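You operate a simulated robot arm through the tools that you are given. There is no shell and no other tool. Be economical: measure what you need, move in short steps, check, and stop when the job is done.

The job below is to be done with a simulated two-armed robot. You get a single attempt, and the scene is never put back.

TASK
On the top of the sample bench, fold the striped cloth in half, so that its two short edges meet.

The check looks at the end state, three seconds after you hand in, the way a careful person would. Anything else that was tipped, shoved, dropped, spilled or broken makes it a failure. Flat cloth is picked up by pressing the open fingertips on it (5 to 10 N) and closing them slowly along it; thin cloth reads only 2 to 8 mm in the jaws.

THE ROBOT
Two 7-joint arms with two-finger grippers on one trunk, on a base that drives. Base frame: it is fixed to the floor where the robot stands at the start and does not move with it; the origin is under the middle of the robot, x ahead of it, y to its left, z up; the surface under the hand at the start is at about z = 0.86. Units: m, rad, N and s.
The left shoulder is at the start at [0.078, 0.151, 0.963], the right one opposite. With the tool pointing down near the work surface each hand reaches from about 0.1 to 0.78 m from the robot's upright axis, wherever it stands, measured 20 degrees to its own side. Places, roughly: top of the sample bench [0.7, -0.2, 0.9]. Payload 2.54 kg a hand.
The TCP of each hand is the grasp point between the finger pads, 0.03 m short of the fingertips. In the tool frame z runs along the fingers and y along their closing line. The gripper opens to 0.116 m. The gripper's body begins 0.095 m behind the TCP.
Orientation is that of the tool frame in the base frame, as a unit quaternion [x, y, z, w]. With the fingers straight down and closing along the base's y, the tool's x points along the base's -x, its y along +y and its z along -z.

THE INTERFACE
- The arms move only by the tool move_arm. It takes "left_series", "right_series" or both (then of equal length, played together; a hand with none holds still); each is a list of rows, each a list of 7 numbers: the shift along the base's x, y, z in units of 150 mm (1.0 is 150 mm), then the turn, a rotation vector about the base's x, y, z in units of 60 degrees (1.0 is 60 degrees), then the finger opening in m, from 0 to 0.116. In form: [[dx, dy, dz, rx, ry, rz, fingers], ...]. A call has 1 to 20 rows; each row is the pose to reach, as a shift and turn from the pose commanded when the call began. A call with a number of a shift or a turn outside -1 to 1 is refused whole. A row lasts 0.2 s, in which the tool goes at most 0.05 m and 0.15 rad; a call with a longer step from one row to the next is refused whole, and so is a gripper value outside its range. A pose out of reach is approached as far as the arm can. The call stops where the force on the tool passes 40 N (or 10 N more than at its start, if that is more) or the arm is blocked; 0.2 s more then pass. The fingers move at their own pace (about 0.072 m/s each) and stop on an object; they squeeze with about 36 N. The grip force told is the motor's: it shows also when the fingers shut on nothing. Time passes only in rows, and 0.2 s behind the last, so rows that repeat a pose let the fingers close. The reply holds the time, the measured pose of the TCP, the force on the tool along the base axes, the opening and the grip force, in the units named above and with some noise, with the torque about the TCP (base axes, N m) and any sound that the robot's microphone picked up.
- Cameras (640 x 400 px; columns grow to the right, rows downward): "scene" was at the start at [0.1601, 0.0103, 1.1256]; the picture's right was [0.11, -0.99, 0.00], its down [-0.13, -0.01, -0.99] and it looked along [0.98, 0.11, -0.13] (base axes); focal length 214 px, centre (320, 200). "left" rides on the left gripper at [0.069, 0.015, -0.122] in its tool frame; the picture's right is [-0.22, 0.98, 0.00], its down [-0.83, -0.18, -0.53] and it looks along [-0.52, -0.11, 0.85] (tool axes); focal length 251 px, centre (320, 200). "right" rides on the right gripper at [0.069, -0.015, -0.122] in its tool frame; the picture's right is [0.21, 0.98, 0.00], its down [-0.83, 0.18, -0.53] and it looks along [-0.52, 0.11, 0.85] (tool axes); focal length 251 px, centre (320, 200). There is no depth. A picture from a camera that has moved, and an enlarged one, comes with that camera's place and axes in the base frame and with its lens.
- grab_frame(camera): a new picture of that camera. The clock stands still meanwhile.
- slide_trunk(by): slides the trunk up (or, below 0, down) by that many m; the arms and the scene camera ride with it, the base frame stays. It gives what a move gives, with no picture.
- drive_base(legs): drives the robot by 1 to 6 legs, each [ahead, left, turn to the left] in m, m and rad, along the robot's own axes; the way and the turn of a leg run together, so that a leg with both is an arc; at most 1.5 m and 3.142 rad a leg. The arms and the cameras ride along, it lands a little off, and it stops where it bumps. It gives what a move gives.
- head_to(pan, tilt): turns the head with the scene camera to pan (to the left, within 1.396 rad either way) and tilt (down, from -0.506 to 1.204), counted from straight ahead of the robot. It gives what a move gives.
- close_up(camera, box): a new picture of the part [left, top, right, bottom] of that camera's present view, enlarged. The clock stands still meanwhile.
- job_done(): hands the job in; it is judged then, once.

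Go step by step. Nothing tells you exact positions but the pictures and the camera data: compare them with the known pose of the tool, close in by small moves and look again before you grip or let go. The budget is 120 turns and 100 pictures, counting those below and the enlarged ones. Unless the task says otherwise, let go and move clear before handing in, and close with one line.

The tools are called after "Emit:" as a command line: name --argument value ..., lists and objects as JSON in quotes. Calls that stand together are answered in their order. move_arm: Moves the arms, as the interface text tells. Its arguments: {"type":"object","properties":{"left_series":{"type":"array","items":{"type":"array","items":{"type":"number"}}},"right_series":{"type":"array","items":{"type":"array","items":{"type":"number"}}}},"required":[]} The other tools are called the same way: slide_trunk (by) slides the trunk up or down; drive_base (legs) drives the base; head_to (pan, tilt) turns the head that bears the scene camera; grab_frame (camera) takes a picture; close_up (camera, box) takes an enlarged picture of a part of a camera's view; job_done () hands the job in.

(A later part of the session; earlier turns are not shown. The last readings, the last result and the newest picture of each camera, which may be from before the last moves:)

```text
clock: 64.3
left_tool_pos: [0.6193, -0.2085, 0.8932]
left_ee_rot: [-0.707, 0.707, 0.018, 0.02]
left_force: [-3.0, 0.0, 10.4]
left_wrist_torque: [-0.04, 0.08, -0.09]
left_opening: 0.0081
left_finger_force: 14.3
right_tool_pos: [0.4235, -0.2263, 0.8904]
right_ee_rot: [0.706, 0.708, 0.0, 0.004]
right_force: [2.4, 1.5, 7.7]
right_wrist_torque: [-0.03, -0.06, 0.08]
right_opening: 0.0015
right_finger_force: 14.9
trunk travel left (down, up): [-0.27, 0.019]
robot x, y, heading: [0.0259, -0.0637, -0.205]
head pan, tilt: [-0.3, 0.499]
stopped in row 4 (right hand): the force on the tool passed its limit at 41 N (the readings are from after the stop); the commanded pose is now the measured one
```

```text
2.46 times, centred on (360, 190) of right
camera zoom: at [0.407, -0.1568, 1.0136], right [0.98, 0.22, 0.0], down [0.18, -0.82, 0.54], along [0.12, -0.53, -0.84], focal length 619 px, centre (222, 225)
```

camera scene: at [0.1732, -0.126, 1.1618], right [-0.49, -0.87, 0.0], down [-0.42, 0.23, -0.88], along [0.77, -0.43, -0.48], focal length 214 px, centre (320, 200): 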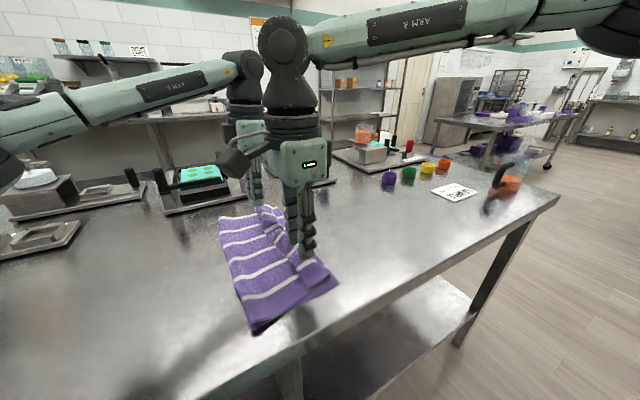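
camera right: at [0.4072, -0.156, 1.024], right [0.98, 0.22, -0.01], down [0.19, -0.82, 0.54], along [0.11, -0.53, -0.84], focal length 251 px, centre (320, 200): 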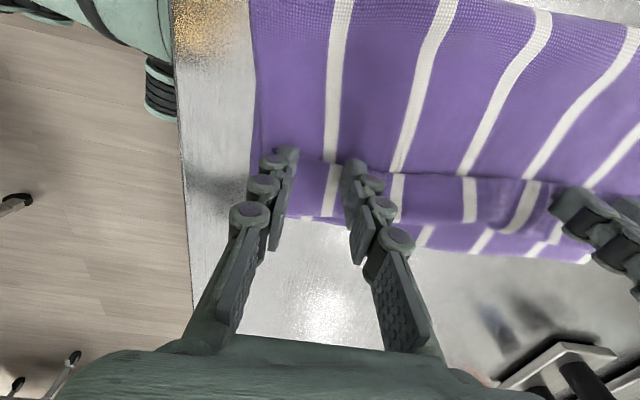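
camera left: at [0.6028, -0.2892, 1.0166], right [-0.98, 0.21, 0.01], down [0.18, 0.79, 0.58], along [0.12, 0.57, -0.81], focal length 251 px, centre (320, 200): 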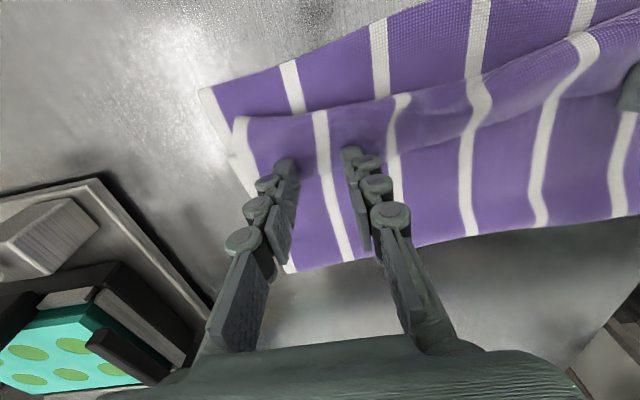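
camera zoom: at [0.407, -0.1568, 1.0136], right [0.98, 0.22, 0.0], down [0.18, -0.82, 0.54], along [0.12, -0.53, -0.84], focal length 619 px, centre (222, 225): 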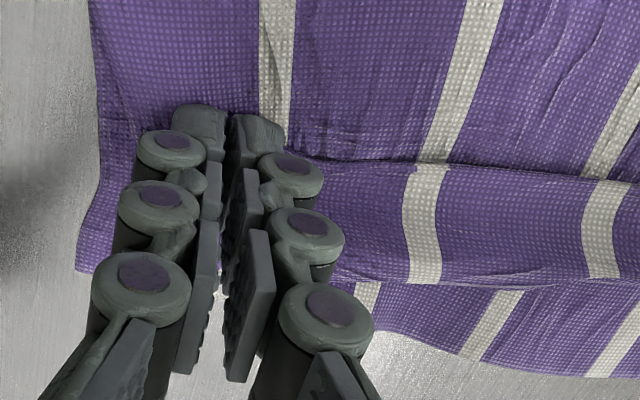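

The left hand has a good ridge of the free edge. I'll close it fully, while reopening the right slightly above the cloth.

Emit:
move_arm --left_series '[[0, 0, 0, 0, 0, 0, 0.004], [0, 0, 0, 0, 0, 0, 0], [0, 0, 0.01, 0, 0, 0, 0], [0, 0, 0.03, 0, 0, 0, 0], [0, 0, 0.05, 0, 0, 0, 0]]' --right_series '[[0, 0, 0.03, 0, 0, 0, 0], [0, 0, 0.06, 0, 0, 0, 0], [0, 0, 0.06, 0, 0, 0, 0.02], [0, -0.03, 0.06, 0, 0, 0, 0.04], [0, -0.03, 0.06, 0, 0, 0, 0.04]]'

Emit:
close_up --camera "left" --box '[190, 80, 450, 280]'

Emit:
close_up --camera "right" --box '[230, 110, 490, 270]'

```text
clock: 65.5
left_tool_pos: [0.6192, -0.209, 0.8979]
left_ee_rot: [0.707, -0.707, -0.019, -0.02]
left_force: [-0.6, 0.1, 1.4]
left_wrist_torque: [0.0, 0.03, -0.02]
left_opening: 0.0046
left_finger_force: 30.4
right_tool_pos: [0.4227, -0.2285, 0.8998]
right_ee_rot: [0.706, 0.708, -0.003, 0.003]
right_force: [1.0, -0.5, -0.7]
right_wrist_torque: [-0.01, -0.02, 0.01]
right_opening: 0.0398
right_finger_force: 0.1
trunk travel left (down, up): [-0.27, 0.019]
robot x, y, heading: [0.0288, -0.0643, -0.206]
head pan, tilt: [-0.3, 0.499]
```

```text
2.00 times, centred on (320, 180) of left
camera zoom: at [0.6031, -0.2832, 1.0154], right [-0.98, 0.21, 0.01], down [0.18, 0.79, 0.58], along [0.12, 0.57, -0.81], focal length 503 px, centre (320, 240)
```

zoom: 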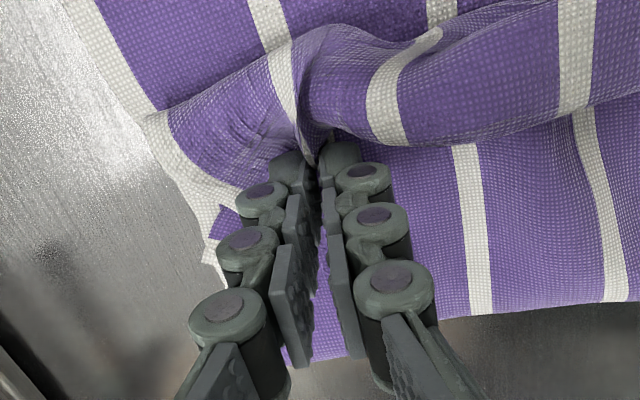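

```text
2.46 times, centred on (360, 190) of right
camera zoom: at [0.4065, -0.1601, 1.0209], right [0.98, 0.22, 0.0], down [0.18, -0.82, 0.54], along [0.12, -0.53, -0.84], focal length 619 px, centre (222, 225)
```

zoom: 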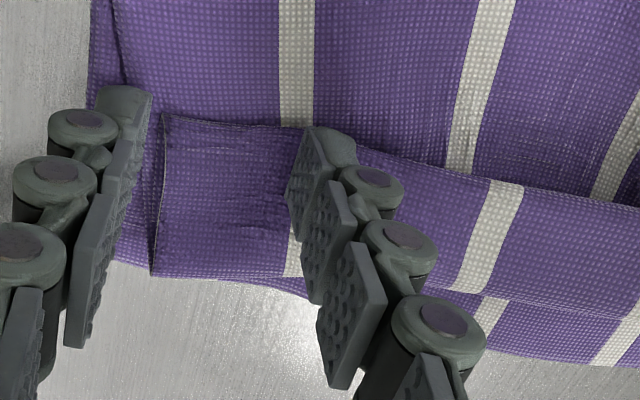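

Left holds at 4.6 mm. The right hand must go 1.5 cm further in x to have both fingers on the hem, then press.

Emit:
move_arm --right_series '[[0.1, 0, 0, 0, 0, 0, 0.034], [0.1, 0, -0.03, 0, 0, 0, 0.034], [0.1, 0, -0.045, 0, 0, 0, 0.034], [0.1, 0, -0.055, 0, 0, 0, 0.034], [0.1, 0, -0.055, 0, 0, 0, 0.034]]'

```text
clock: 66.7
left_tool_pos: [0.6183, -0.2066, 0.9]
left_ee_rot: [-0.706, 0.707, 0.018, 0.021]
left_force: [0.3, 0.1, -1.3]
left_wrist_torque: [0.0, -0.03, 0.0]
left_opening: 0.005
left_finger_force: 35.3
right_tool_pos: [0.4369, -0.2314, 0.8926]
right_ee_rot: [0.706, 0.708, 0.0, 0.003]
right_force: [1.4, -1.4, 18.6]
right_wrist_torque: [-0.13, -0.27, 0.02]
right_opening: 0.0343
right_finger_force: 3.5
trunk travel left (down, up): [-0.27, 0.019]
robot x, y, heading: [0.026, -0.0638, -0.204]
head pan, tilt: [-0.3, 0.499]
```

Emit:
move_arm --right_series '[[0, 0, 0.008, 0, 0, 0, 0.034], [0, 0, 0.008, 0, 0, 0, 0.03], [0, 0, 0.008, 0, 0, 0, 0.026], [0, 0, 0.008, 0, 0, 0, 0.022], [0, 0, 0.007, 0, 0, 0, 0.018], [0, 0, 0.006, 0, 0, 0, 0.014], [0, 0, 0.005, 0, 0, 0, 0.01], [0, 0, 0.005, 0, 0, 0, 0.006], [0, 0, 0.005, 0, 0, 0, 0.002], [0, 0, 0.005, 0, 0, 0, 0], [0, 0, 0.005, 0, 0, 0, 0]]'

Emit:
close_up --camera "right" --box '[230, 110, 490, 270]'

```text
clock: 69.1
left_tool_pos: [0.6195, -0.2065, 0.8987]
left_ee_rot: [0.707, -0.706, -0.018, -0.021]
left_force: [-0.2, 0.1, 0.8]
left_wrist_torque: [0.02, 0.0, 0.01]
left_opening: 0.0049
left_finger_force: 31.0
right_tool_pos: [0.438, -0.2303, 0.8919]
right_ee_rot: [0.706, 0.708, -0.003, 0.002]
right_force: [-0.5, -0.2, 1.5]
right_wrist_torque: [-0.04, -0.02, -0.02]
right_opening: 0.0033
right_finger_force: 32.5
trunk travel left (down, up): [-0.27, 0.019]
robot x, y, heading: [0.0291, -0.0638, -0.212]
head pan, tilt: [-0.3, 0.499]
```

```text
2.46 times, centred on (360, 190) of right
camera zoom: at [0.4214, -0.1611, 1.0145], right [0.98, 0.22, 0.0], down [0.18, -0.82, 0.54], along [0.12, -0.53, -0.84], focal length 619 px, centre (222, 225)
```

zoom: 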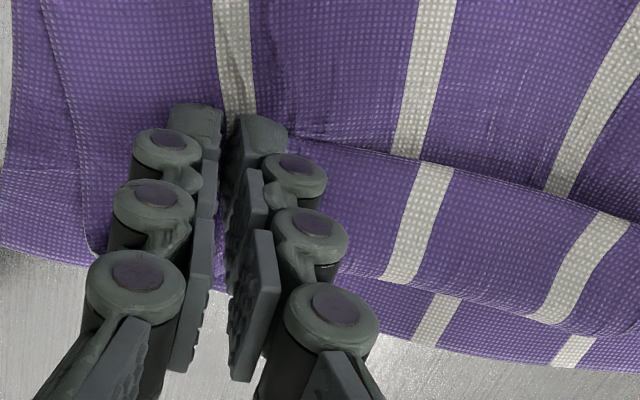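

Both hold the free edge now, left 4.9 mm and right 3.3 mm. I'll lift 4 cm with a little shift to the right, and look.

Emit:
move_arm --left_series '[[0, 0, 0.1, 0, 0, 0, 0], [0, -0.05, 0.2, 0, 0, 0, 0], [0, -0.1, 0.28, 0, 0, 0, 0], [0, -0.1, 0.28, 0, 0, 0, 0]]' --right_series '[[0, 0, 0.1, 0, 0, 0, 0], [0, -0.05, 0.2, 0, 0, 0, 0], [0, -0.1, 0.3, 0, 0, 0, 0], [0, -0.1, 0.3, 0, 0, 0, 0]]'

Emit:
grab_frame --camera "right"

Emit:
grab_frame --camera "left"

Emit:
close_up --camera "scene" --box '[190, 170, 390, 340]'

```text
clock: 70.1
left_tool_pos: [0.618, -0.2216, 0.938]
left_ee_rot: [0.707, -0.707, -0.019, -0.02]
left_force: [-0.2, -1.1, 2.8]
left_wrist_torque: [0.04, 0.02, 0.0]
left_opening: 0.0003
left_finger_force: 31.7
right_tool_pos: [0.4388, -0.2451, 0.9368]
right_ee_rot: [0.706, 0.709, -0.003, 0.002]
right_force: [-0.3, -0.3, -1.1]
right_wrist_torque: [0.01, 0.0, 0.02]
right_opening: 0.0036
right_finger_force: 35.3
trunk travel left (down, up): [-0.27, 0.019]
robot x, y, heading: [0.027, -0.0641, -0.207]
head pan, tilt: [-0.3, 0.499]
```

```text
41 pictures are left
camera right: at [0.4219, -0.1759, 1.0591], right [0.98, 0.22, 0.0], down [0.19, -0.82, 0.54], along [0.12, -0.53, -0.84], focal length 251 px, centre (320, 200)
```

right: 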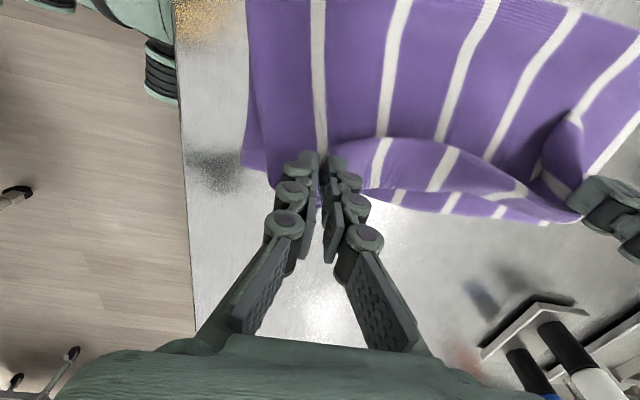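

```text
40 pictures are left
camera left: at [0.602, -0.2968, 1.0567], right [-0.98, 0.21, 0.01], down [0.18, 0.8, 0.58], along [0.12, 0.57, -0.82], focal length 251 px, centre (320, 200)
```

left: 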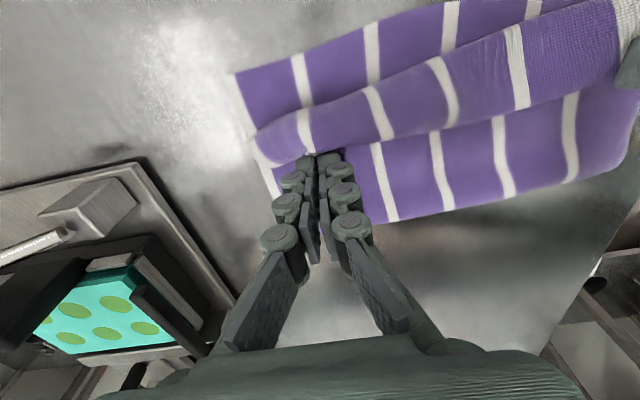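

```text
2.35 times, centred on (290, 255) of scene
camera zoom: at [0.1733, -0.1259, 1.1617], right [-0.49, -0.87, 0.0], down [-0.42, 0.23, -0.88], along [0.77, -0.43, -0.48], focal length 505 px, centre (391, 71)
```

zoom: 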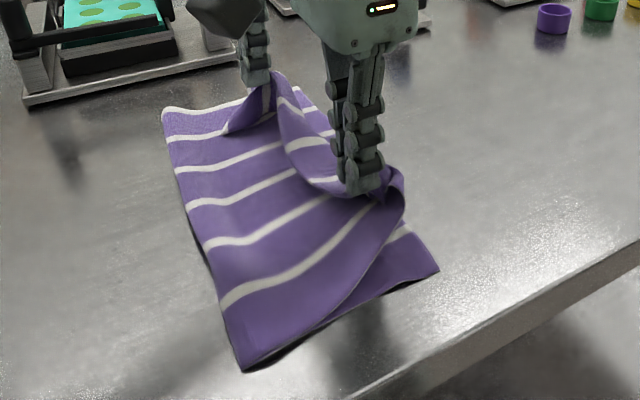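

The free edge is up in both hands. I'll carry it across by driving 4.5 cm to the right, then tilt the hands about x so that the edge turns over outwards.

Emit:
drive_base --legs '[[0.009, -0.044, 0]]'

Emit:
move_arm --left_series '[[0, -0.03, 0, 0.12, 0, 0, 0], [0, -0.06, 0, 0.24, 0, 0, 0], [0, -0.09, 0, 0.36, 0, 0, 0], [0, -0.09, -0.03, 0.48, 0, 0, 0], [0, -0.09, -0.06, 0.6, 0, 0, 0], [0, -0.09, -0.06, 0.6, 0, 0, 0]]' --right_series '[[0, 0.02, 0, 0.12, 0, 0, 0], [0, 0.04, 0, 0.24, 0, 0, 0], [0, 0.06, 0, 0.36, 0, 0, 0], [0, 0.06, -0.03, 0.48, 0, 0, 0], [0, 0.06, -0.06, 0.6, 0, 0, 0], [0, 0.06, -0.06, 0.6, 0, 0, 0]]'

Emit:
grab_frame --camera "scene"

```text
clock: 71.2
left_tool_pos: [0.619, -0.2659, 0.9403]
left_ee_rot: [-0.706, 0.707, 0.02, 0.021]
left_force: [-0.7, -0.3, -0.2]
left_wrist_torque: [0.01, -0.02, 0.0]
left_opening: 0.0002
left_finger_force: 28.5
right_tool_pos: [0.4384, -0.2881, 0.9355]
right_ee_rot: [0.706, 0.708, -0.003, 0.002]
right_force: [-0.4, -0.7, -1.1]
right_wrist_torque: [0.04, -0.04, -0.03]
right_opening: 0.0034
right_finger_force: 31.8
trunk travel left (down, up): [-0.27, 0.019]
robot x, y, heading: [0.0328, -0.1086, -0.209]
head pan, tilt: [-0.3, 0.499]
```

```text
clock: 72.6
left_tool_pos: [0.6062, -0.2572, 0.9259]
left_ee_rot: [-0.666, 0.666, 0.235, 0.238]
left_force: [-0.1, -0.3, 0.1]
left_wrist_torque: [-0.02, 0.0, 0.0]
left_opening: 0.0001
left_finger_force: 28.8
left hand out of reach, approached as far as the arm can: row 5, 6
right_tool_pos: [0.4381, -0.2815, 0.9283]
right_ee_rot: [0.671, 0.675, 0.217, -0.216]
right_force: [-0.4, -1.1, -0.2]
right_wrist_torque: [0.0, -0.03, -0.02]
right_opening: 0.0025
right_finger_force: 31.9
trunk travel left (down, up): [-0.27, 0.019]
robot x, y, heading: [0.0267, -0.1103, -0.207]
head pan, tilt: [-0.3, 0.499]
```

```text
38 pictures are left
camera scene: at [0.1732, -0.1696, 1.1618], right [-0.49, -0.87, 0.0], down [-0.42, 0.23, -0.88], along [0.77, -0.43, -0.48], focal length 214 px, centre (320, 200)
```

scene: 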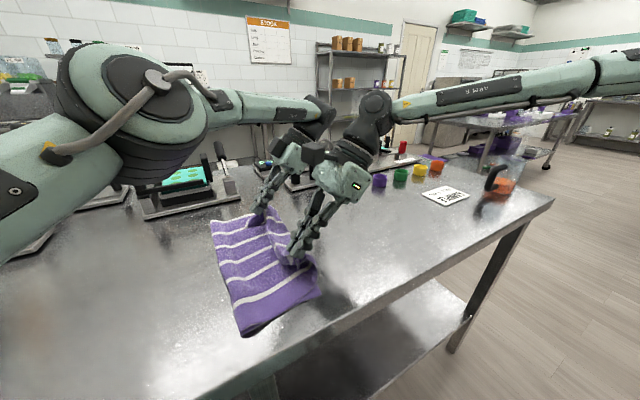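

Emit:
close_up --camera "scene" --box '[190, 180, 370, 350]'

Emit:
grab_frame --camera "left"

```text
2.35 times, centred on (280, 265) of scene
camera zoom: at [0.1732, -0.1696, 1.1618], right [-0.49, -0.87, 0.0], down [-0.42, 0.23, -0.88], along [0.77, -0.43, -0.48], focal length 505 px, centre (414, 47)
```

zoom: 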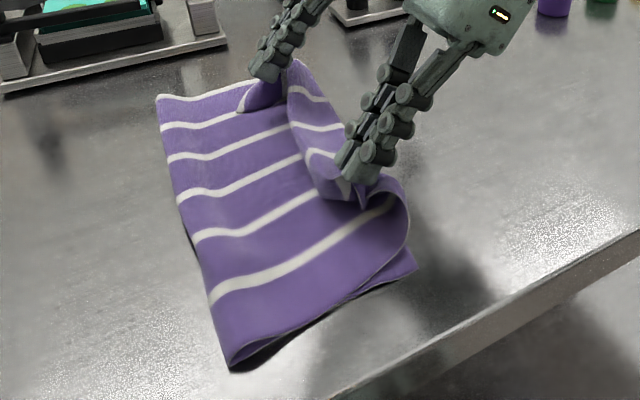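

```text
36 pictures are left
camera left: at [0.5899, -0.3876, 0.9764], right [-0.98, 0.17, 0.13], down [0.18, 0.3, 0.94], along [0.12, 0.94, -0.33], focal length 251 px, centre (320, 200)
```

left: 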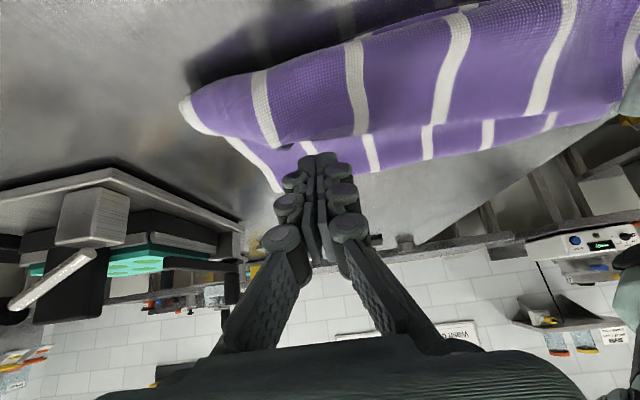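

The left hand has slipped off, but the right still holds the near part with its edge turned almost up. I'll free the left, and tilt and lower the right further so that its edge lays over outwards.

Emit:
move_arm --left_series '[[0, 0, 0.02, 0, 0, 0, 0.02], [0, 0, 0.1, -0.1, 0, 0, 0.03], [0, 0, 0.3, -0.2, 0, 0, 0.03], [0, 0, 0.5, -0.3, 0, 0, 0.03], [0, 0, 0.6, -0.42, 0, 0, 0.03], [0, 0, 0.6, -0.42, 0, 0, 0.03]]' --right_series '[[0, -0.01, -0.02, 0.1, 0, 0, 0], [0, -0.02, -0.05, 0.2, 0, 0, 0], [0, -0.03, -0.1, 0.3, 0, 0, 0], [0, -0.04, -0.15, 0.4, 0, 0, 0], [0, -0.05, -0.2, 0.5, 0, 0, 0], [0, -0.05, -0.2, 0.5, 0, 0, 0]]'

Emit:
close_up --camera "scene" --box '[190, 180, 370, 350]'

Emit:
grab_frame --camera "right"

```text
clock: 74.0
left_tool_pos: [0.6068, -0.2575, 1.0165]
left_ee_rot: [-0.701, 0.703, 0.084, 0.087]
left_force: [-0.3, 0.8, -0.6]
left_wrist_torque: [0.0, -0.01, 0.0]
left_opening: 0.0299
left_finger_force: 0.1
right_tool_pos: [0.4389, -0.2893, 0.8988]
right_ee_rot: [0.592, 0.596, 0.384, -0.383]
right_force: [0.7, 0.2, 0.5]
right_wrist_torque: [0.0, 0.0, 0.0]
right_opening: 0.0041
right_finger_force: 35.1
trunk travel left (down, up): [-0.27, 0.019]
robot x, y, heading: [0.0238, -0.1129, -0.209]
head pan, tilt: [-0.3, 0.499]
```

```text
2.35 times, centred on (280, 265) of scene
camera zoom: at [0.1731, -0.1698, 1.1618], right [-0.49, -0.87, 0.0], down [-0.42, 0.23, -0.88], along [0.77, -0.43, -0.48], focal length 505 px, centre (414, 47)
```

zoom: 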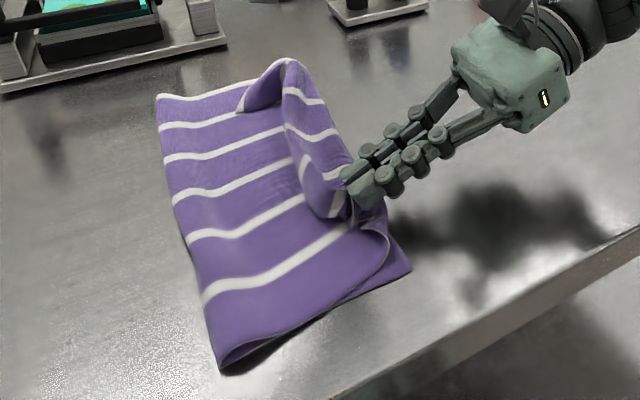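

```text
34 pictures are left
camera right: at [0.4223, -0.3719, 1.0127], right [0.98, 0.09, 0.2], down [0.18, -0.83, -0.53], along [0.12, 0.56, -0.82], focal length 251 px, centre (320, 200)
```

right: 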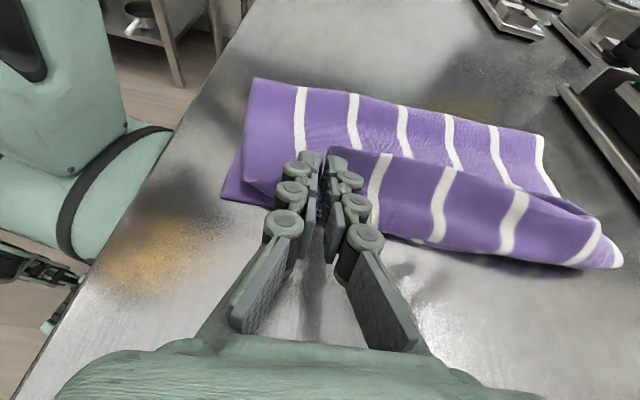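

The near part is held with its edge standing almost upright. I'll let go, back out along the fingers, and see how it falls.

Emit:
move_arm --right_series '[[0, 0, 0, 0, 0, 0, 0.015], [0, 0, 0, 0, 0, 0, 0.04], [0, -0.25, 0.12, 0, 0, 0, 0.04], [0, -0.5, 0.25, 0, 0, 0, 0.04], [0, -0.6, 0.45, -0.1, 0, 0, 0.02]]'

Emit:
grab_frame --camera "right"

Emit:
close_up --camera "scene" --box '[190, 180, 370, 350]'

```text
clock: 75.2
left_tool_pos: [0.6069, -0.2559, 1.0172]
left_ee_rot: [0.702, -0.701, -0.086, -0.088]
left_force: [0.1, 0.3, 0.1]
left_wrist_torque: [0.0, 0.0, -0.02]
left_opening: 0.0301
left_finger_force: 0.0
right_tool_pos: [0.4404, -0.3788, 0.967]
right_ee_rot: [0.612, 0.616, 0.35, -0.351]
right_force: [-0.1, -0.1, 0.0]
right_wrist_torque: [0.01, -0.04, 0.0]
right_opening: 0.0197
right_finger_force: 0.1
trunk travel left (down, up): [-0.27, 0.019]
robot x, y, heading: [0.0297, -0.1086, -0.209]
head pan, tilt: [-0.3, 0.499]
```

```text
33 pictures are left
camera right: at [0.4245, -0.4483, 1.0889], right [0.98, 0.11, 0.19], down [0.18, -0.88, -0.44], along [0.12, 0.46, -0.88], focal length 251 px, centre (320, 200)
```

right: 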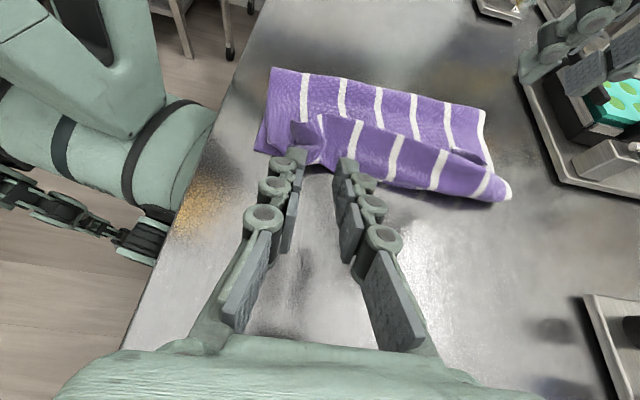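

```text
2.35 times, centred on (280, 265) of scene
camera zoom: at [0.173, -0.1692, 1.1618], right [-0.49, -0.87, 0.0], down [-0.42, 0.23, -0.88], along [0.77, -0.43, -0.48], focal length 505 px, centre (414, 47)
```

zoom: 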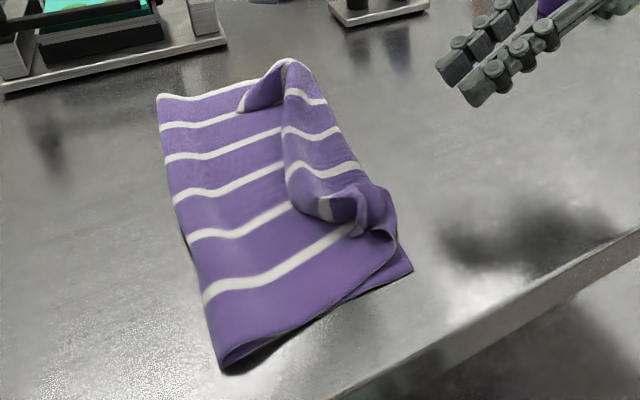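

The near corner's edge stands up and the far part is still a loose tube. I'll use the left hand as a wide open rake. It will slide its tips under the free edge from the left side, then lift and tip the edge over to the right. First I'll park the right hand and position the left.

Emit:
move_arm --left_series '[[0, 0.12, 0, -0.11, 0, 0, 0.06], [0, 0.24, 0, -0.22, 0, 0, 0.1], [0, 0.36, 0, -0.33, 0, 0, 0.1], [0, 0.48, -0.1, -0.44, 0, 0, 0.1], [0, 0.6, -0.25, -0.55, 0, 0, 0.1], [0, 0.72, -0.45, -0.65, 0, 0, 0.1], [0, 0.72, -0.6, -0.65, 0, 0, 0.1], [0, 0.72, -0.6, -0.65, 0, 0, 0.1]]' --right_series '[[0, -0.1, 0.1, 0, 0, 0, 0.02], [0, -0.2, 0.2, -0.1, 0, 0, 0.02], [0, -0.3, 0.3, -0.2, 0, 0, 0.02], [0, -0.4, 0.4, -0.3, 0, 0, 0.02], [0, -0.5, 0.4, -0.4, 0, 0, 0.02], [0, -0.5, 0.4, -0.5, 0, 0, 0.02], [0, -0.5, 0.4, -0.6, 0, 0, 0.02], [0, -0.5, 0.4, -0.6, 0, 0, 0.02]]'

Emit:
grab_frame --camera "left"

Emit:
grab_frame --camera "scene"

```text
clock: 77.0
left_tool_pos: [0.6073, -0.1507, 0.9262]
left_ee_rot: [0.69, -0.69, 0.155, 0.153]
left_force: [-0.1, 0.5, -0.1]
left_wrist_torque: [-0.02, 0.02, -0.02]
left_opening: 0.1002
left_finger_force: 0.1
right_tool_pos: [0.4372, -0.4538, 1.0249]
right_ee_rot: [0.691, 0.693, 0.145, -0.144]
right_force: [0.4, -0.1, -0.2]
right_wrist_torque: [0.02, -0.02, -0.04]
right_opening: 0.02
right_finger_force: 0.0
trunk travel left (down, up): [-0.27, 0.019]
robot x, y, heading: [0.0285, -0.1107, -0.205]
head pan, tilt: [-0.3, 0.499]
```

```text
31 pictures are left
camera left: at [0.5911, -0.1615, 1.0666], right [-0.98, 0.19, -0.09], down [0.18, 0.97, 0.13], along [0.12, 0.11, -0.99], focal length 251 px, centre (320, 200)
```

left: 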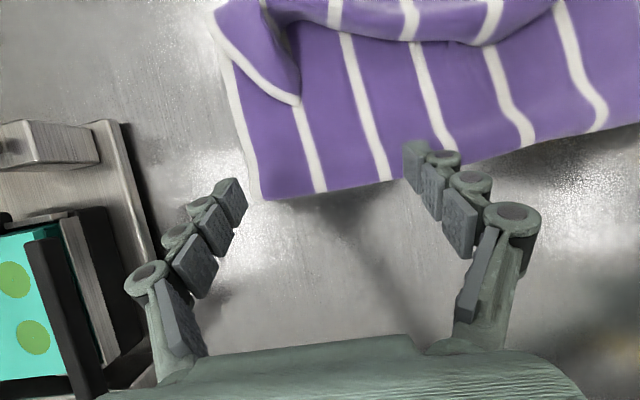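

```text
30 pictures are left
camera scene: at [0.1732, -0.1697, 1.1618], right [-0.49, -0.87, 0.0], down [-0.42, 0.23, -0.88], along [0.77, -0.43, -0.48], focal length 214 px, centre (320, 200)
```

scene: 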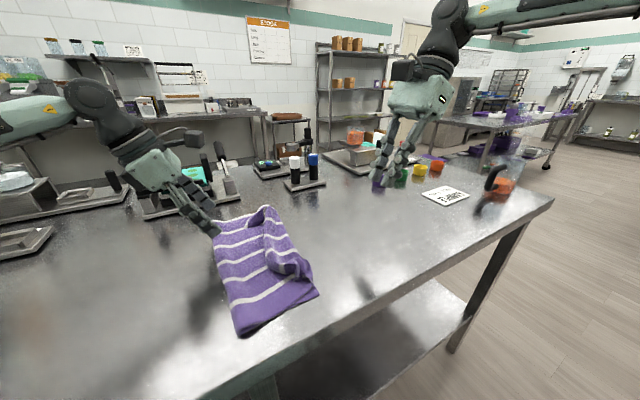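

The left view shows the far free corner at about (0.618, -0.215), and the middle of the free edge near y=-0.237. I'll shift the rake to x≈0.56 and lower the tips to the upper sheet just left of the free edge.

Emit:
move_arm --left_series '[[-0.15, -0.1, 0, 0, 0, 0, 0.1], [-0.3, -0.1, -0.1, 0, 0, 0, 0.1], [-0.3, -0.1, -0.16, 0, 0, 0, 0.1], [-0.3, -0.1, -0.18, 0, 0, 0, 0.1]]'

Emit:
move_arm --left_series '[[0, 0, -0.01, 0, 0, 0, 0.1], [0, 0, -0.02, 0, 0, 0, 0.1]]'

```text
clock: 78.0
left_tool_pos: [0.5627, -0.166, 0.8985]
left_ee_rot: [0.69, -0.69, 0.154, 0.153]
left_force: [-0.2, 0.3, 0.0]
left_wrist_torque: [-0.02, 0.01, 0.02]
left_opening: 0.0999
left_finger_force: 0.1
right_tool_pos: [0.4381, -0.4535, 1.0256]
right_ee_rot: [0.691, 0.693, 0.145, -0.145]
right_force: [-0.1, 0.3, -0.5]
right_wrist_torque: [-0.01, -0.03, 0.01]
right_opening: 0.0201
right_finger_force: 0.0
trunk travel left (down, up): [-0.27, 0.019]
robot x, y, heading: [0.0261, -0.1152, -0.207]
head pan, tilt: [-0.3, 0.499]
```

```text
clock: 78.6
left_tool_pos: [0.5628, -0.1638, 0.8955]
left_ee_rot: [-0.69, 0.691, -0.153, -0.153]
left_force: [-0.1, -0.4, 0.2]
left_wrist_torque: [0.01, -0.02, -0.02]
left_opening: 0.1
left_finger_force: 0.0
right_tool_pos: [0.4379, -0.4544, 1.025]
right_ee_rot: [0.692, 0.693, 0.145, -0.144]
right_force: [-0.5, 0.3, 0.1]
right_wrist_torque: [-0.03, 0.02, 0.04]
right_opening: 0.0197
right_finger_force: 0.0
trunk travel left (down, up): [-0.27, 0.019]
robot x, y, heading: [0.0265, -0.1109, -0.202]
head pan, tilt: [-0.3, 0.499]
```

The tips are about at the upper sheet without force. Now I'll slide them 8.5 cm to the right, under the free edge.

Emit:
move_arm --left_series '[[0, -0.08, 0, 0, 0, 0, 0.1], [0, -0.16, 0, 0, 0, 0, 0.1], [0, -0.24, 0, 0, 0, 0, 0.1], [0, -0.32, 0, 0, 0, 0, 0.1], [0, -0.4, 0, 0, 0, 0, 0.1], [0, -0.48, 0, 0, 0, 0, 0.1], [0, -0.56, 0, 0, 0, 0, 0.1]]'

Emit:
grab_frame --camera "left"

Emit:
close_up --camera "scene" --box '[190, 180, 370, 350]'

```text
clock: 80.2
left_tool_pos: [0.5616, -0.2503, 0.8963]
left_ee_rot: [-0.69, 0.69, -0.154, -0.153]
left_force: [0.6, -0.3, 0.4]
left_wrist_torque: [-0.01, -0.01, -0.03]
left_opening: 0.1001
left_finger_force: 0.1
right_tool_pos: [0.4382, -0.4541, 1.0261]
right_ee_rot: [0.691, 0.693, 0.145, -0.143]
right_force: [-0.4, -0.7, -0.7]
right_wrist_torque: [-0.02, -0.03, 0.0]
right_opening: 0.0197
right_finger_force: 0.0
trunk travel left (down, up): [-0.27, 0.019]
robot x, y, heading: [0.0274, -0.1099, -0.204]
head pan, tilt: [-0.3, 0.499]
```

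```text
29 pictures are left
camera left: at [0.5457, -0.2613, 1.0348], right [-0.98, 0.19, -0.09], down [0.18, 0.97, 0.14], along [0.12, 0.12, -0.99], focal length 251 px, centre (320, 200)
```

left: 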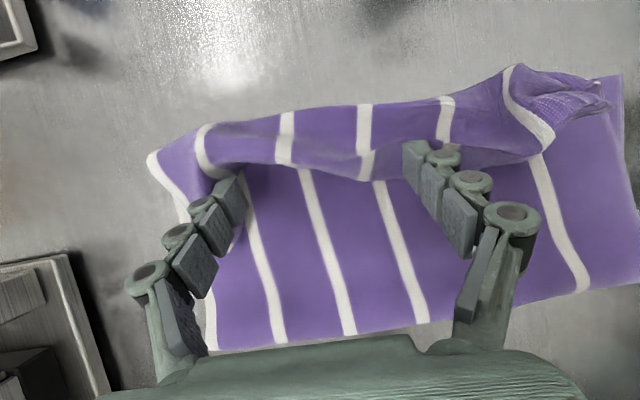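

```text
2.35 times, centred on (280, 265) of scene
camera zoom: at [0.1733, -0.1699, 1.1617], right [-0.49, -0.87, 0.0], down [-0.42, 0.23, -0.88], along [0.77, -0.43, -0.48], focal length 505 px, centre (414, 47)
```

zoom: 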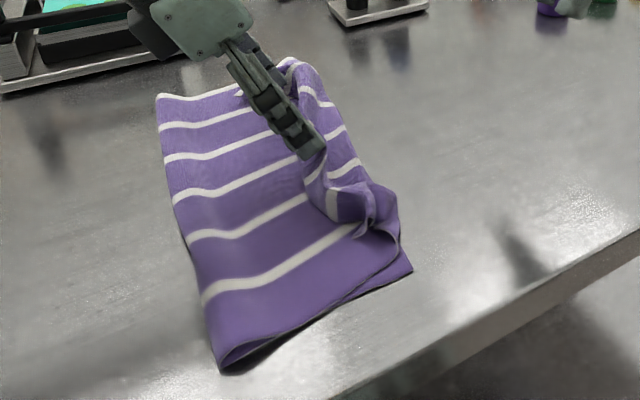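

It works: the left finger is under the free edge and the other pushes it along. I'll continue to the right with a slight rise, turning upright, to tip the edge over.

Emit:
move_arm --left_series '[[0, -0.08, 0.02, 0, 0, 0, 0.1], [0, -0.16, 0.06, 0.08, 0, 0, 0.1], [0, -0.24, 0.1, 0.16, 0, 0, 0.1], [0, -0.32, 0.13, 0.26, 0, 0, 0.1], [0, -0.4, 0.14, 0.36, 0, 0, 0.1], [0, -0.48, 0.14, 0.46, 0, 0, 0.1], [0, -0.52, 0.14, 0.56, 0, 0, 0.1]]'

Emit:
grab_frame --camera "left"

Emit:
close_up --camera "scene" --box '[190, 180, 370, 350]'

```text
clock: 81.8
left_tool_pos: [0.5614, -0.3274, 0.917]
left_ee_rot: [-0.705, 0.705, 0.052, 0.054]
left_force: [0.4, 0.9, -0.1]
left_wrist_torque: [-0.02, -0.01, -0.01]
left_opening: 0.0999
left_finger_force: 0.1
right_tool_pos: [0.4371, -0.4553, 1.0254]
right_ee_rot: [0.691, 0.693, 0.145, -0.145]
right_force: [0.7, -0.6, -0.2]
right_wrist_torque: [0.03, -0.02, 0.0]
right_opening: 0.0199
right_finger_force: 0.1
trunk travel left (down, up): [-0.27, 0.019]
robot x, y, heading: [0.0265, -0.1096, -0.211]
head pan, tilt: [-0.3, 0.499]
```

```text
27 pictures are left
camera left: at [0.5452, -0.4128, 1.0268], right [-0.98, 0.21, 0.03], down [0.18, 0.74, 0.65], along [0.12, 0.64, -0.76], focal length 251 px, centre (320, 200)
```

left: 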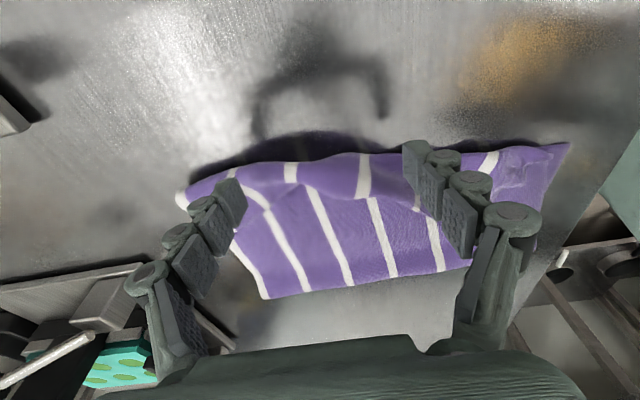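

```text
2.35 times, centred on (280, 265) of scene
camera zoom: at [0.1731, -0.1701, 1.1618], right [-0.49, -0.87, 0.0], down [-0.42, 0.23, -0.88], along [0.77, -0.43, -0.48], focal length 505 px, centre (414, 47)
```

zoom: 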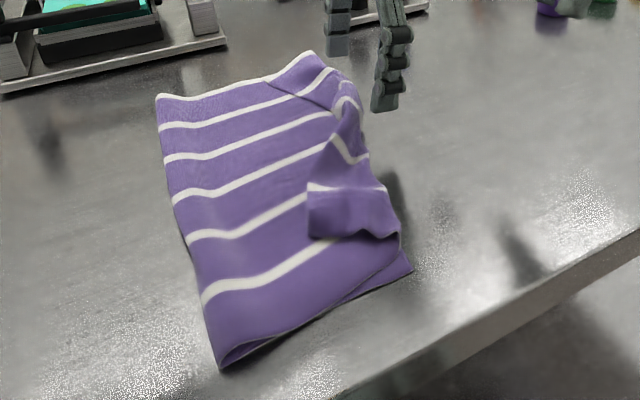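

The far part looks turned over now, while the near corner has fallen back. I'll lift the left hand clear and look again.

Emit:
move_arm --left_series '[[0, 0, 0.15, 0, 0, 0, 0.1], [0, 0.1, 0.4, 0, 0, 0, 0.1], [0, 0.3, 0.6, 0, 0, 0, 0.1], [0, 0.5, 0.7, -0.12, 0, 0, 0.1], [0, 0.7, 0.7, -0.24, 0, 0, 0.1], [0, 0.9, 0.7, -0.36, 0, 0, 0.1]]'

Emit:
grab_frame --camera "left"

Emit:
close_up --camera "scene" --box '[190, 180, 370, 350]'

```text
clock: 83.2
left_tool_pos: [0.5636, -0.1887, 1.0232]
left_ee_rot: [-0.702, 0.703, -0.081, -0.081]
left_force: [-0.8, 0.9, 0.2]
left_wrist_torque: [-0.02, 0.02, 0.0]
left_opening: 0.1
left_finger_force: 0.1
right_tool_pos: [0.4374, -0.4528, 1.0276]
right_ee_rot: [0.69, 0.694, 0.144, -0.145]
right_force: [0.0, -0.5, 0.3]
right_wrist_torque: [0.0, -0.01, -0.03]
right_opening: 0.02
right_finger_force: 0.1
trunk travel left (down, up): [-0.27, 0.019]
robot x, y, heading: [0.0242, -0.1103, -0.206]
head pan, tilt: [-0.3, 0.499]
```

```text
25 pictures are left
camera left: at [0.5466, -0.2282, 1.1559], right [-0.98, 0.21, -0.05], down [0.18, 0.93, 0.33], along [0.12, 0.32, -0.94], focal length 251 px, centre (320, 200)
```

left: 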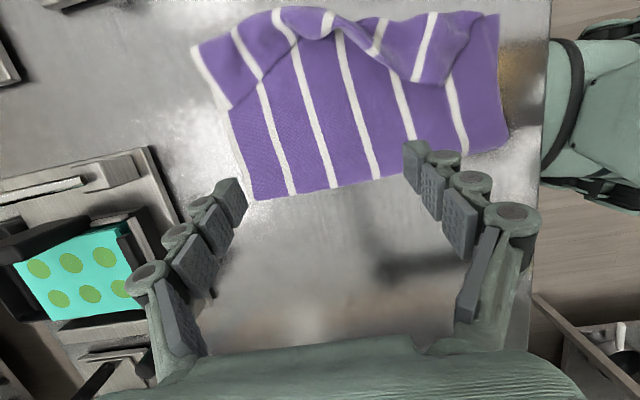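

```text
2.35 times, centred on (280, 265) of scene
camera zoom: at [0.1733, -0.1688, 1.1619], right [-0.49, -0.87, 0.0], down [-0.42, 0.23, -0.88], along [0.77, -0.43, -0.48], focal length 505 px, centre (414, 47)
```

zoom: 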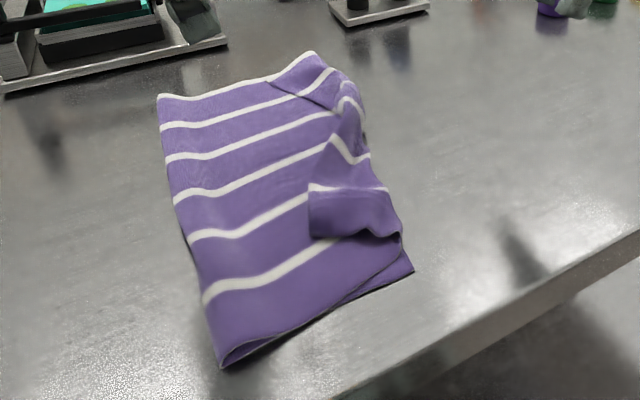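

The far half of the top edge is unrolled now; only the near corner (x≈0.41–0.47) is still turned back. I'll park the right hand further off and repeat the scoop there with the left.

Emit:
move_arm --left_series '[[-0.15, 0.03, 0, -0.04, 0, 0, 0.09], [-0.3, 0.06, 0, -0.08, 0, 0, 0.08], [-0.45, 0.1, -0.1, -0.12, 0, 0, 0.07], [-0.6, 0.12, -0.25, -0.16, 0, 0, 0.06], [-0.75, 0.12, -0.4, -0.2, 0, 0, 0.05], [-0.8, 0.12, -0.6, -0.2, 0, 0, 0.05], [-0.8, 0.12, -0.75, -0.2, 0, 0, 0.05]]' --right_series '[[-0.1, -0.15, 0.1, 0, 0, 0, 0.02], [-0.2, -0.3, 0.2, 0, 0, 0, 0.02], [-0.3, -0.45, 0.3, 0, 0, 0, 0.02], [-0.4, -0.6, 0.3, 0, 0, 0, 0.02], [-0.5, -0.75, 0.3, 0, 0, 0, 0.02], [-0.5, -0.8, 0.3, 0, 0, 0, 0.02], [-0.5, -0.8, 0.3, 0, 0, 0, 0.02]]'

Emit:
grab_frame --camera "left"

```text
clock: 84.8
left_tool_pos: [0.4409, -0.1734, 0.909]
left_ee_rot: [0.691, -0.689, 0.155, 0.152]
left_force: [0.0, -0.3, 0.3]
left_wrist_torque: [-0.04, 0.02, -0.01]
left_opening: 0.05
left_finger_force: 0.1
right_tool_pos: [0.3614, -0.5733, 1.0716]
right_ee_rot: [0.691, 0.693, 0.145, -0.144]
right_force: [-0.2, 0.1, -0.9]
right_wrist_torque: [0.01, 0.0, 0.0]
right_opening: 0.0198
right_finger_force: 0.0
trunk travel left (down, up): [-0.27, 0.019]
robot x, y, heading: [0.0235, -0.1138, -0.209]
head pan, tilt: [-0.3, 0.499]
```

```text
23 pictures are left
camera left: at [0.4241, -0.1836, 1.0483], right [-0.98, 0.19, -0.09], down [0.18, 0.97, 0.13], along [0.12, 0.11, -0.99], focal length 251 px, centre (320, 200)
```

left: 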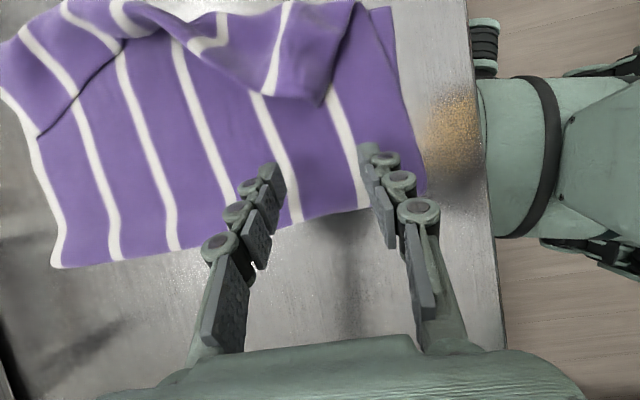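

The turned-back corner is at about (0.43, -0.229). I'll shift to put both fingers behind it, then scoop under and over to the right in one smooth move.

Emit:
move_arm --left_series '[[0.15, 0, -0.02, 0, 0, 0, 0.05], [0.15, 0, -0.07, 0, 0, 0, 0.05], [0.15, -0.04, -0.085, 0, 0, 0, 0.05], [0.15, -0.12, -0.085, 0, 0, 0, 0.05], [0.15, -0.2, -0.085, 0, 0, 0, 0.05], [0.15, -0.28, -0.085, 0, 0, 0, 0.05], [0.15, -0.36, -0.085, 0, 0, 0, 0.05], [0.15, -0.44, -0.08, 0, 0, 0, 0.05], [0.15, -0.52, -0.06, 0, 0, 0, 0.05], [0.15, -0.59, -0.02, 0.06, 0, 0, 0.05], [0.15, -0.66, 0.03, 0.14, 0, 0, 0.05], [0.15, -0.73, 0.07, 0.24, 0, 0, 0.05], [0.15, -0.8, 0.1, 0.34, 0, 0, 0.05], [0.15, -0.87, 0.1, 0.46, 0, 0, 0.05], [0.15, -0.94, 0.08, 0.58, 0, 0, 0.05], [0.15, -0.99, 0.06, 0.7, 0, 0, 0.05]]'

Emit:
close_up --camera "scene" --box '[190, 180, 370, 350]'

```text
clock: 88.2
left_tool_pos: [0.4642, -0.3223, 0.9181]
left_ee_rot: [0.7, -0.698, -0.105, -0.105]
left_force: [-0.1, -0.2, -1.0]
left_wrist_torque: [0.0, 0.0, 0.0]
left_opening: 0.0499
left_finger_force: 0.0
right_tool_pos: [0.3616, -0.574, 1.0703]
right_ee_rot: [0.69, 0.694, 0.144, -0.144]
right_force: [0.1, 0.4, -0.6]
right_wrist_torque: [0.04, -0.01, -0.03]
right_opening: 0.0202
right_finger_force: 0.1
trunk travel left (down, up): [-0.27, 0.019]
robot x, y, heading: [0.0278, -0.1122, -0.205]
head pan, tilt: [-0.3, 0.499]
```

```text
2.35 times, centred on (280, 265) of scene
camera zoom: at [0.1731, -0.1701, 1.1618], right [-0.49, -0.87, 0.0], down [-0.42, 0.23, -0.88], along [0.77, -0.43, -0.48], focal length 505 px, centre (414, 47)
```

zoom: 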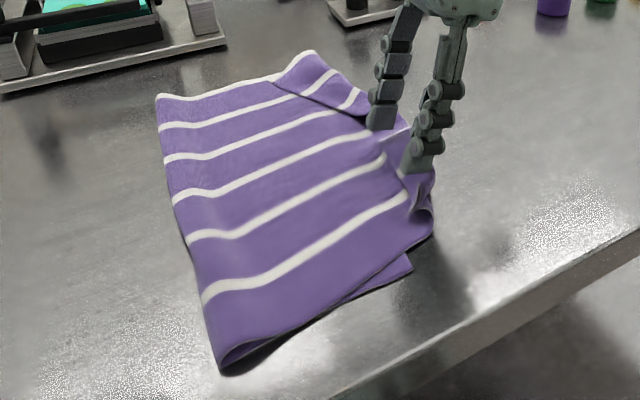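

Excellent: the near part has turned over to the right. I'll lift the left hand out and look from above.

Emit:
move_arm --left_series '[[0, -0.05, 0.1, 0, 0, 0, 0.05], [0, -0.05, 0.3, 0, 0, 0, 0.05], [0, 0.1, 0.5, -0.1, 0, 0, 0.05], [0, 0.35, 0.7, -0.2, 0, 0, 0.05], [0.1, 0.6, 0.8, -0.3, 0, 0, 0.05], [0.2, 0.8, 0.8, -0.4, 0, 0, 0.05]]'

Emit:
grab_frame --camera "left"

Emit:
close_up --camera "scene" --box '[190, 180, 370, 350]'

```text
clock: 89.6
left_tool_pos: [0.4928, -0.1991, 1.0394]
left_ee_rot: [-0.705, 0.706, -0.045, -0.045]
left_force: [0.6, -0.4, 0.3]
left_wrist_torque: [0.0, -0.02, -0.04]
left_opening: 0.0498
left_finger_force: 0.0
right_tool_pos: [0.3629, -0.5724, 1.0718]
right_ee_rot: [0.69, 0.694, 0.145, -0.145]
right_force: [0.2, -0.2, 0.0]
right_wrist_torque: [-0.03, 0.0, -0.02]
right_opening: 0.0198
right_finger_force: 0.0
trunk travel left (down, up): [-0.27, 0.019]
robot x, y, heading: [0.0255, -0.1089, -0.209]
head pan, tilt: [-0.3, 0.499]
```

```text
21 pictures are left
camera left: at [0.4767, -0.2522, 1.1681], right [-0.98, 0.21, -0.03], down [0.18, 0.89, 0.43], along [0.12, 0.41, -0.9], focal length 251 px, centre (320, 200)
```

left: 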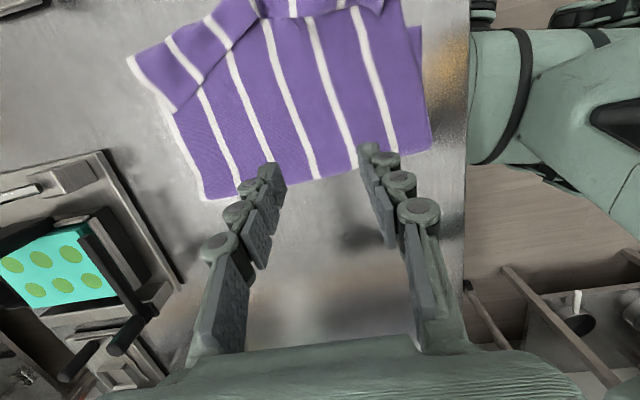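

```text
2.35 times, centred on (280, 265) of scene
camera zoom: at [0.1735, -0.169, 1.1618], right [-0.49, -0.87, 0.0], down [-0.42, 0.23, -0.88], along [0.77, -0.43, -0.48], focal length 505 px, centre (414, 47)
```

zoom: 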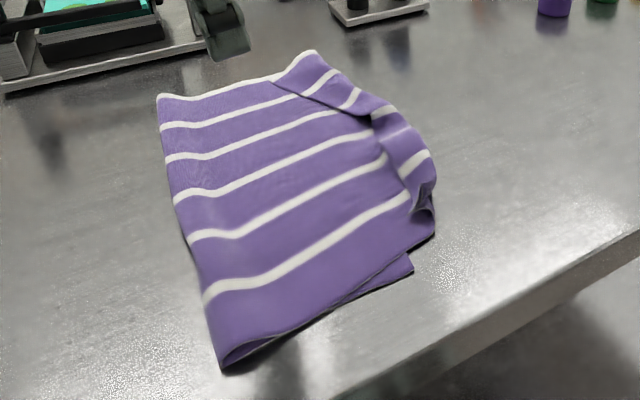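

Emit:
grab_frame --camera "right"

```text
19 pictures are left
camera right: at [0.3465, -0.5583, 1.2115], right [0.98, 0.2, 0.09], down [0.18, -0.97, 0.16], along [0.12, -0.14, -0.98], focal length 251 px, centre (320, 200)
```

right: 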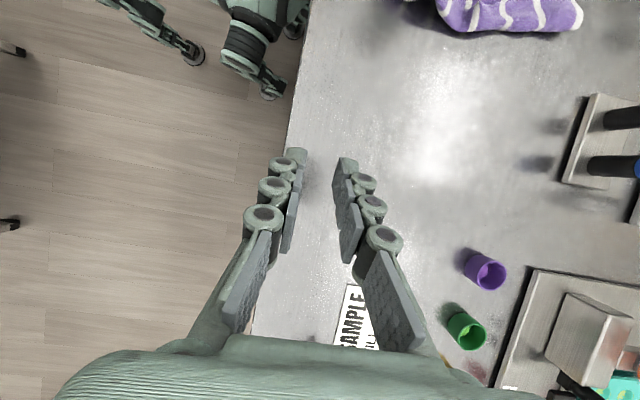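

The far corner is still folded back in a triangle. The raking has also drawn the fold to about y=-0.147, so the top layer is now too long on the right. I'll look at the right side from above before deciding how to re-lay it.

Emit:
drive_base --legs '[[0.01, -0.049, 0]]'

Emit:
move_arm --left_series '[[0.08, -0.15, 0.05, 0.03, 0, 0, 0.05], [0.16, -0.3, 0.1, 0.06, 0, 0, 0.05], [0.24, -0.45, 0.1, 0.09, 0, 0, 0.05], [0.3, -0.6, 0.1, 0.12, 0, 0, 0.05], [0.3, -0.7, 0.1, 0.12, 0, 0, 0.05]]'

Emit:
grab_frame --camera "left"

```text
clock: 90.7
left_tool_pos: [0.4857, -0.2438, 1.039]
left_ee_rot: [0.709, -0.703, 0.044, 0.042]
left_force: [-0.4, 0.2, 0.8]
left_wrist_torque: [0.03, 0.03, -0.01]
left_opening: 0.05
left_finger_force: 0.0
right_tool_pos: [0.359, -0.6196, 1.0712]
right_ee_rot: [0.687, 0.697, 0.144, -0.145]
right_force: [-0.3, -1.1, -1.1]
right_wrist_torque: [0.03, -0.08, -0.04]
right_opening: 0.0199
right_finger_force: 0.0
trunk travel left (down, up): [-0.27, 0.019]
robot x, y, heading: [0.0185, -0.161, -0.2]
head pan, tilt: [-0.3, 0.499]
```

```text
clock: 91.9
left_tool_pos: [0.5308, -0.3471, 1.0544]
left_ee_rot: [0.711, -0.704, 0.0, -0.003]
left_force: [0.5, 0.9, 0.4]
left_wrist_torque: [0.01, 0.0, 0.02]
left_opening: 0.0502
left_finger_force: 0.1
right_tool_pos: [0.3582, -0.6192, 1.0711]
right_ee_rot: [0.688, 0.697, 0.144, -0.144]
right_force: [0.0, -0.7, -0.2]
right_wrist_torque: [0.02, 0.0, 0.01]
right_opening: 0.0198
right_finger_force: 0.0
trunk travel left (down, up): [-0.27, 0.019]
robot x, y, heading: [0.0198, -0.156, -0.196]
head pan, tilt: [-0.3, 0.499]
```

```text
18 pictures are left
camera left: at [0.515, -0.4182, 1.1757], right [-0.98, 0.21, 0.0], down [0.17, 0.83, 0.54], along [0.11, 0.53, -0.84], focal length 251 px, centre (320, 200)
```

left: 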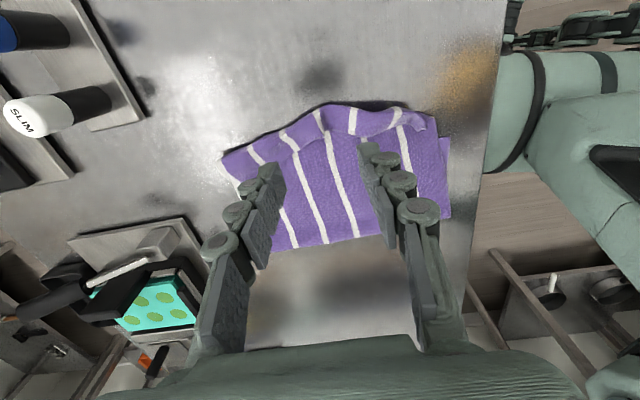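

Emit:
close_up --camera "left" --box '[210, 90, 470, 255]'

```text
2.42 times, centred on (340, 172) of left
camera zoom: at [0.515, -0.4182, 1.1757], right [-0.98, 0.21, 0.0], down [0.17, 0.83, 0.54], along [0.11, 0.53, -0.84], focal length 610 px, centre (272, 267)
```

zoom: 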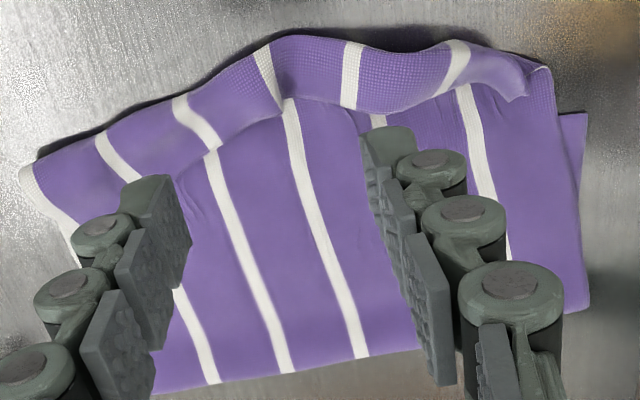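

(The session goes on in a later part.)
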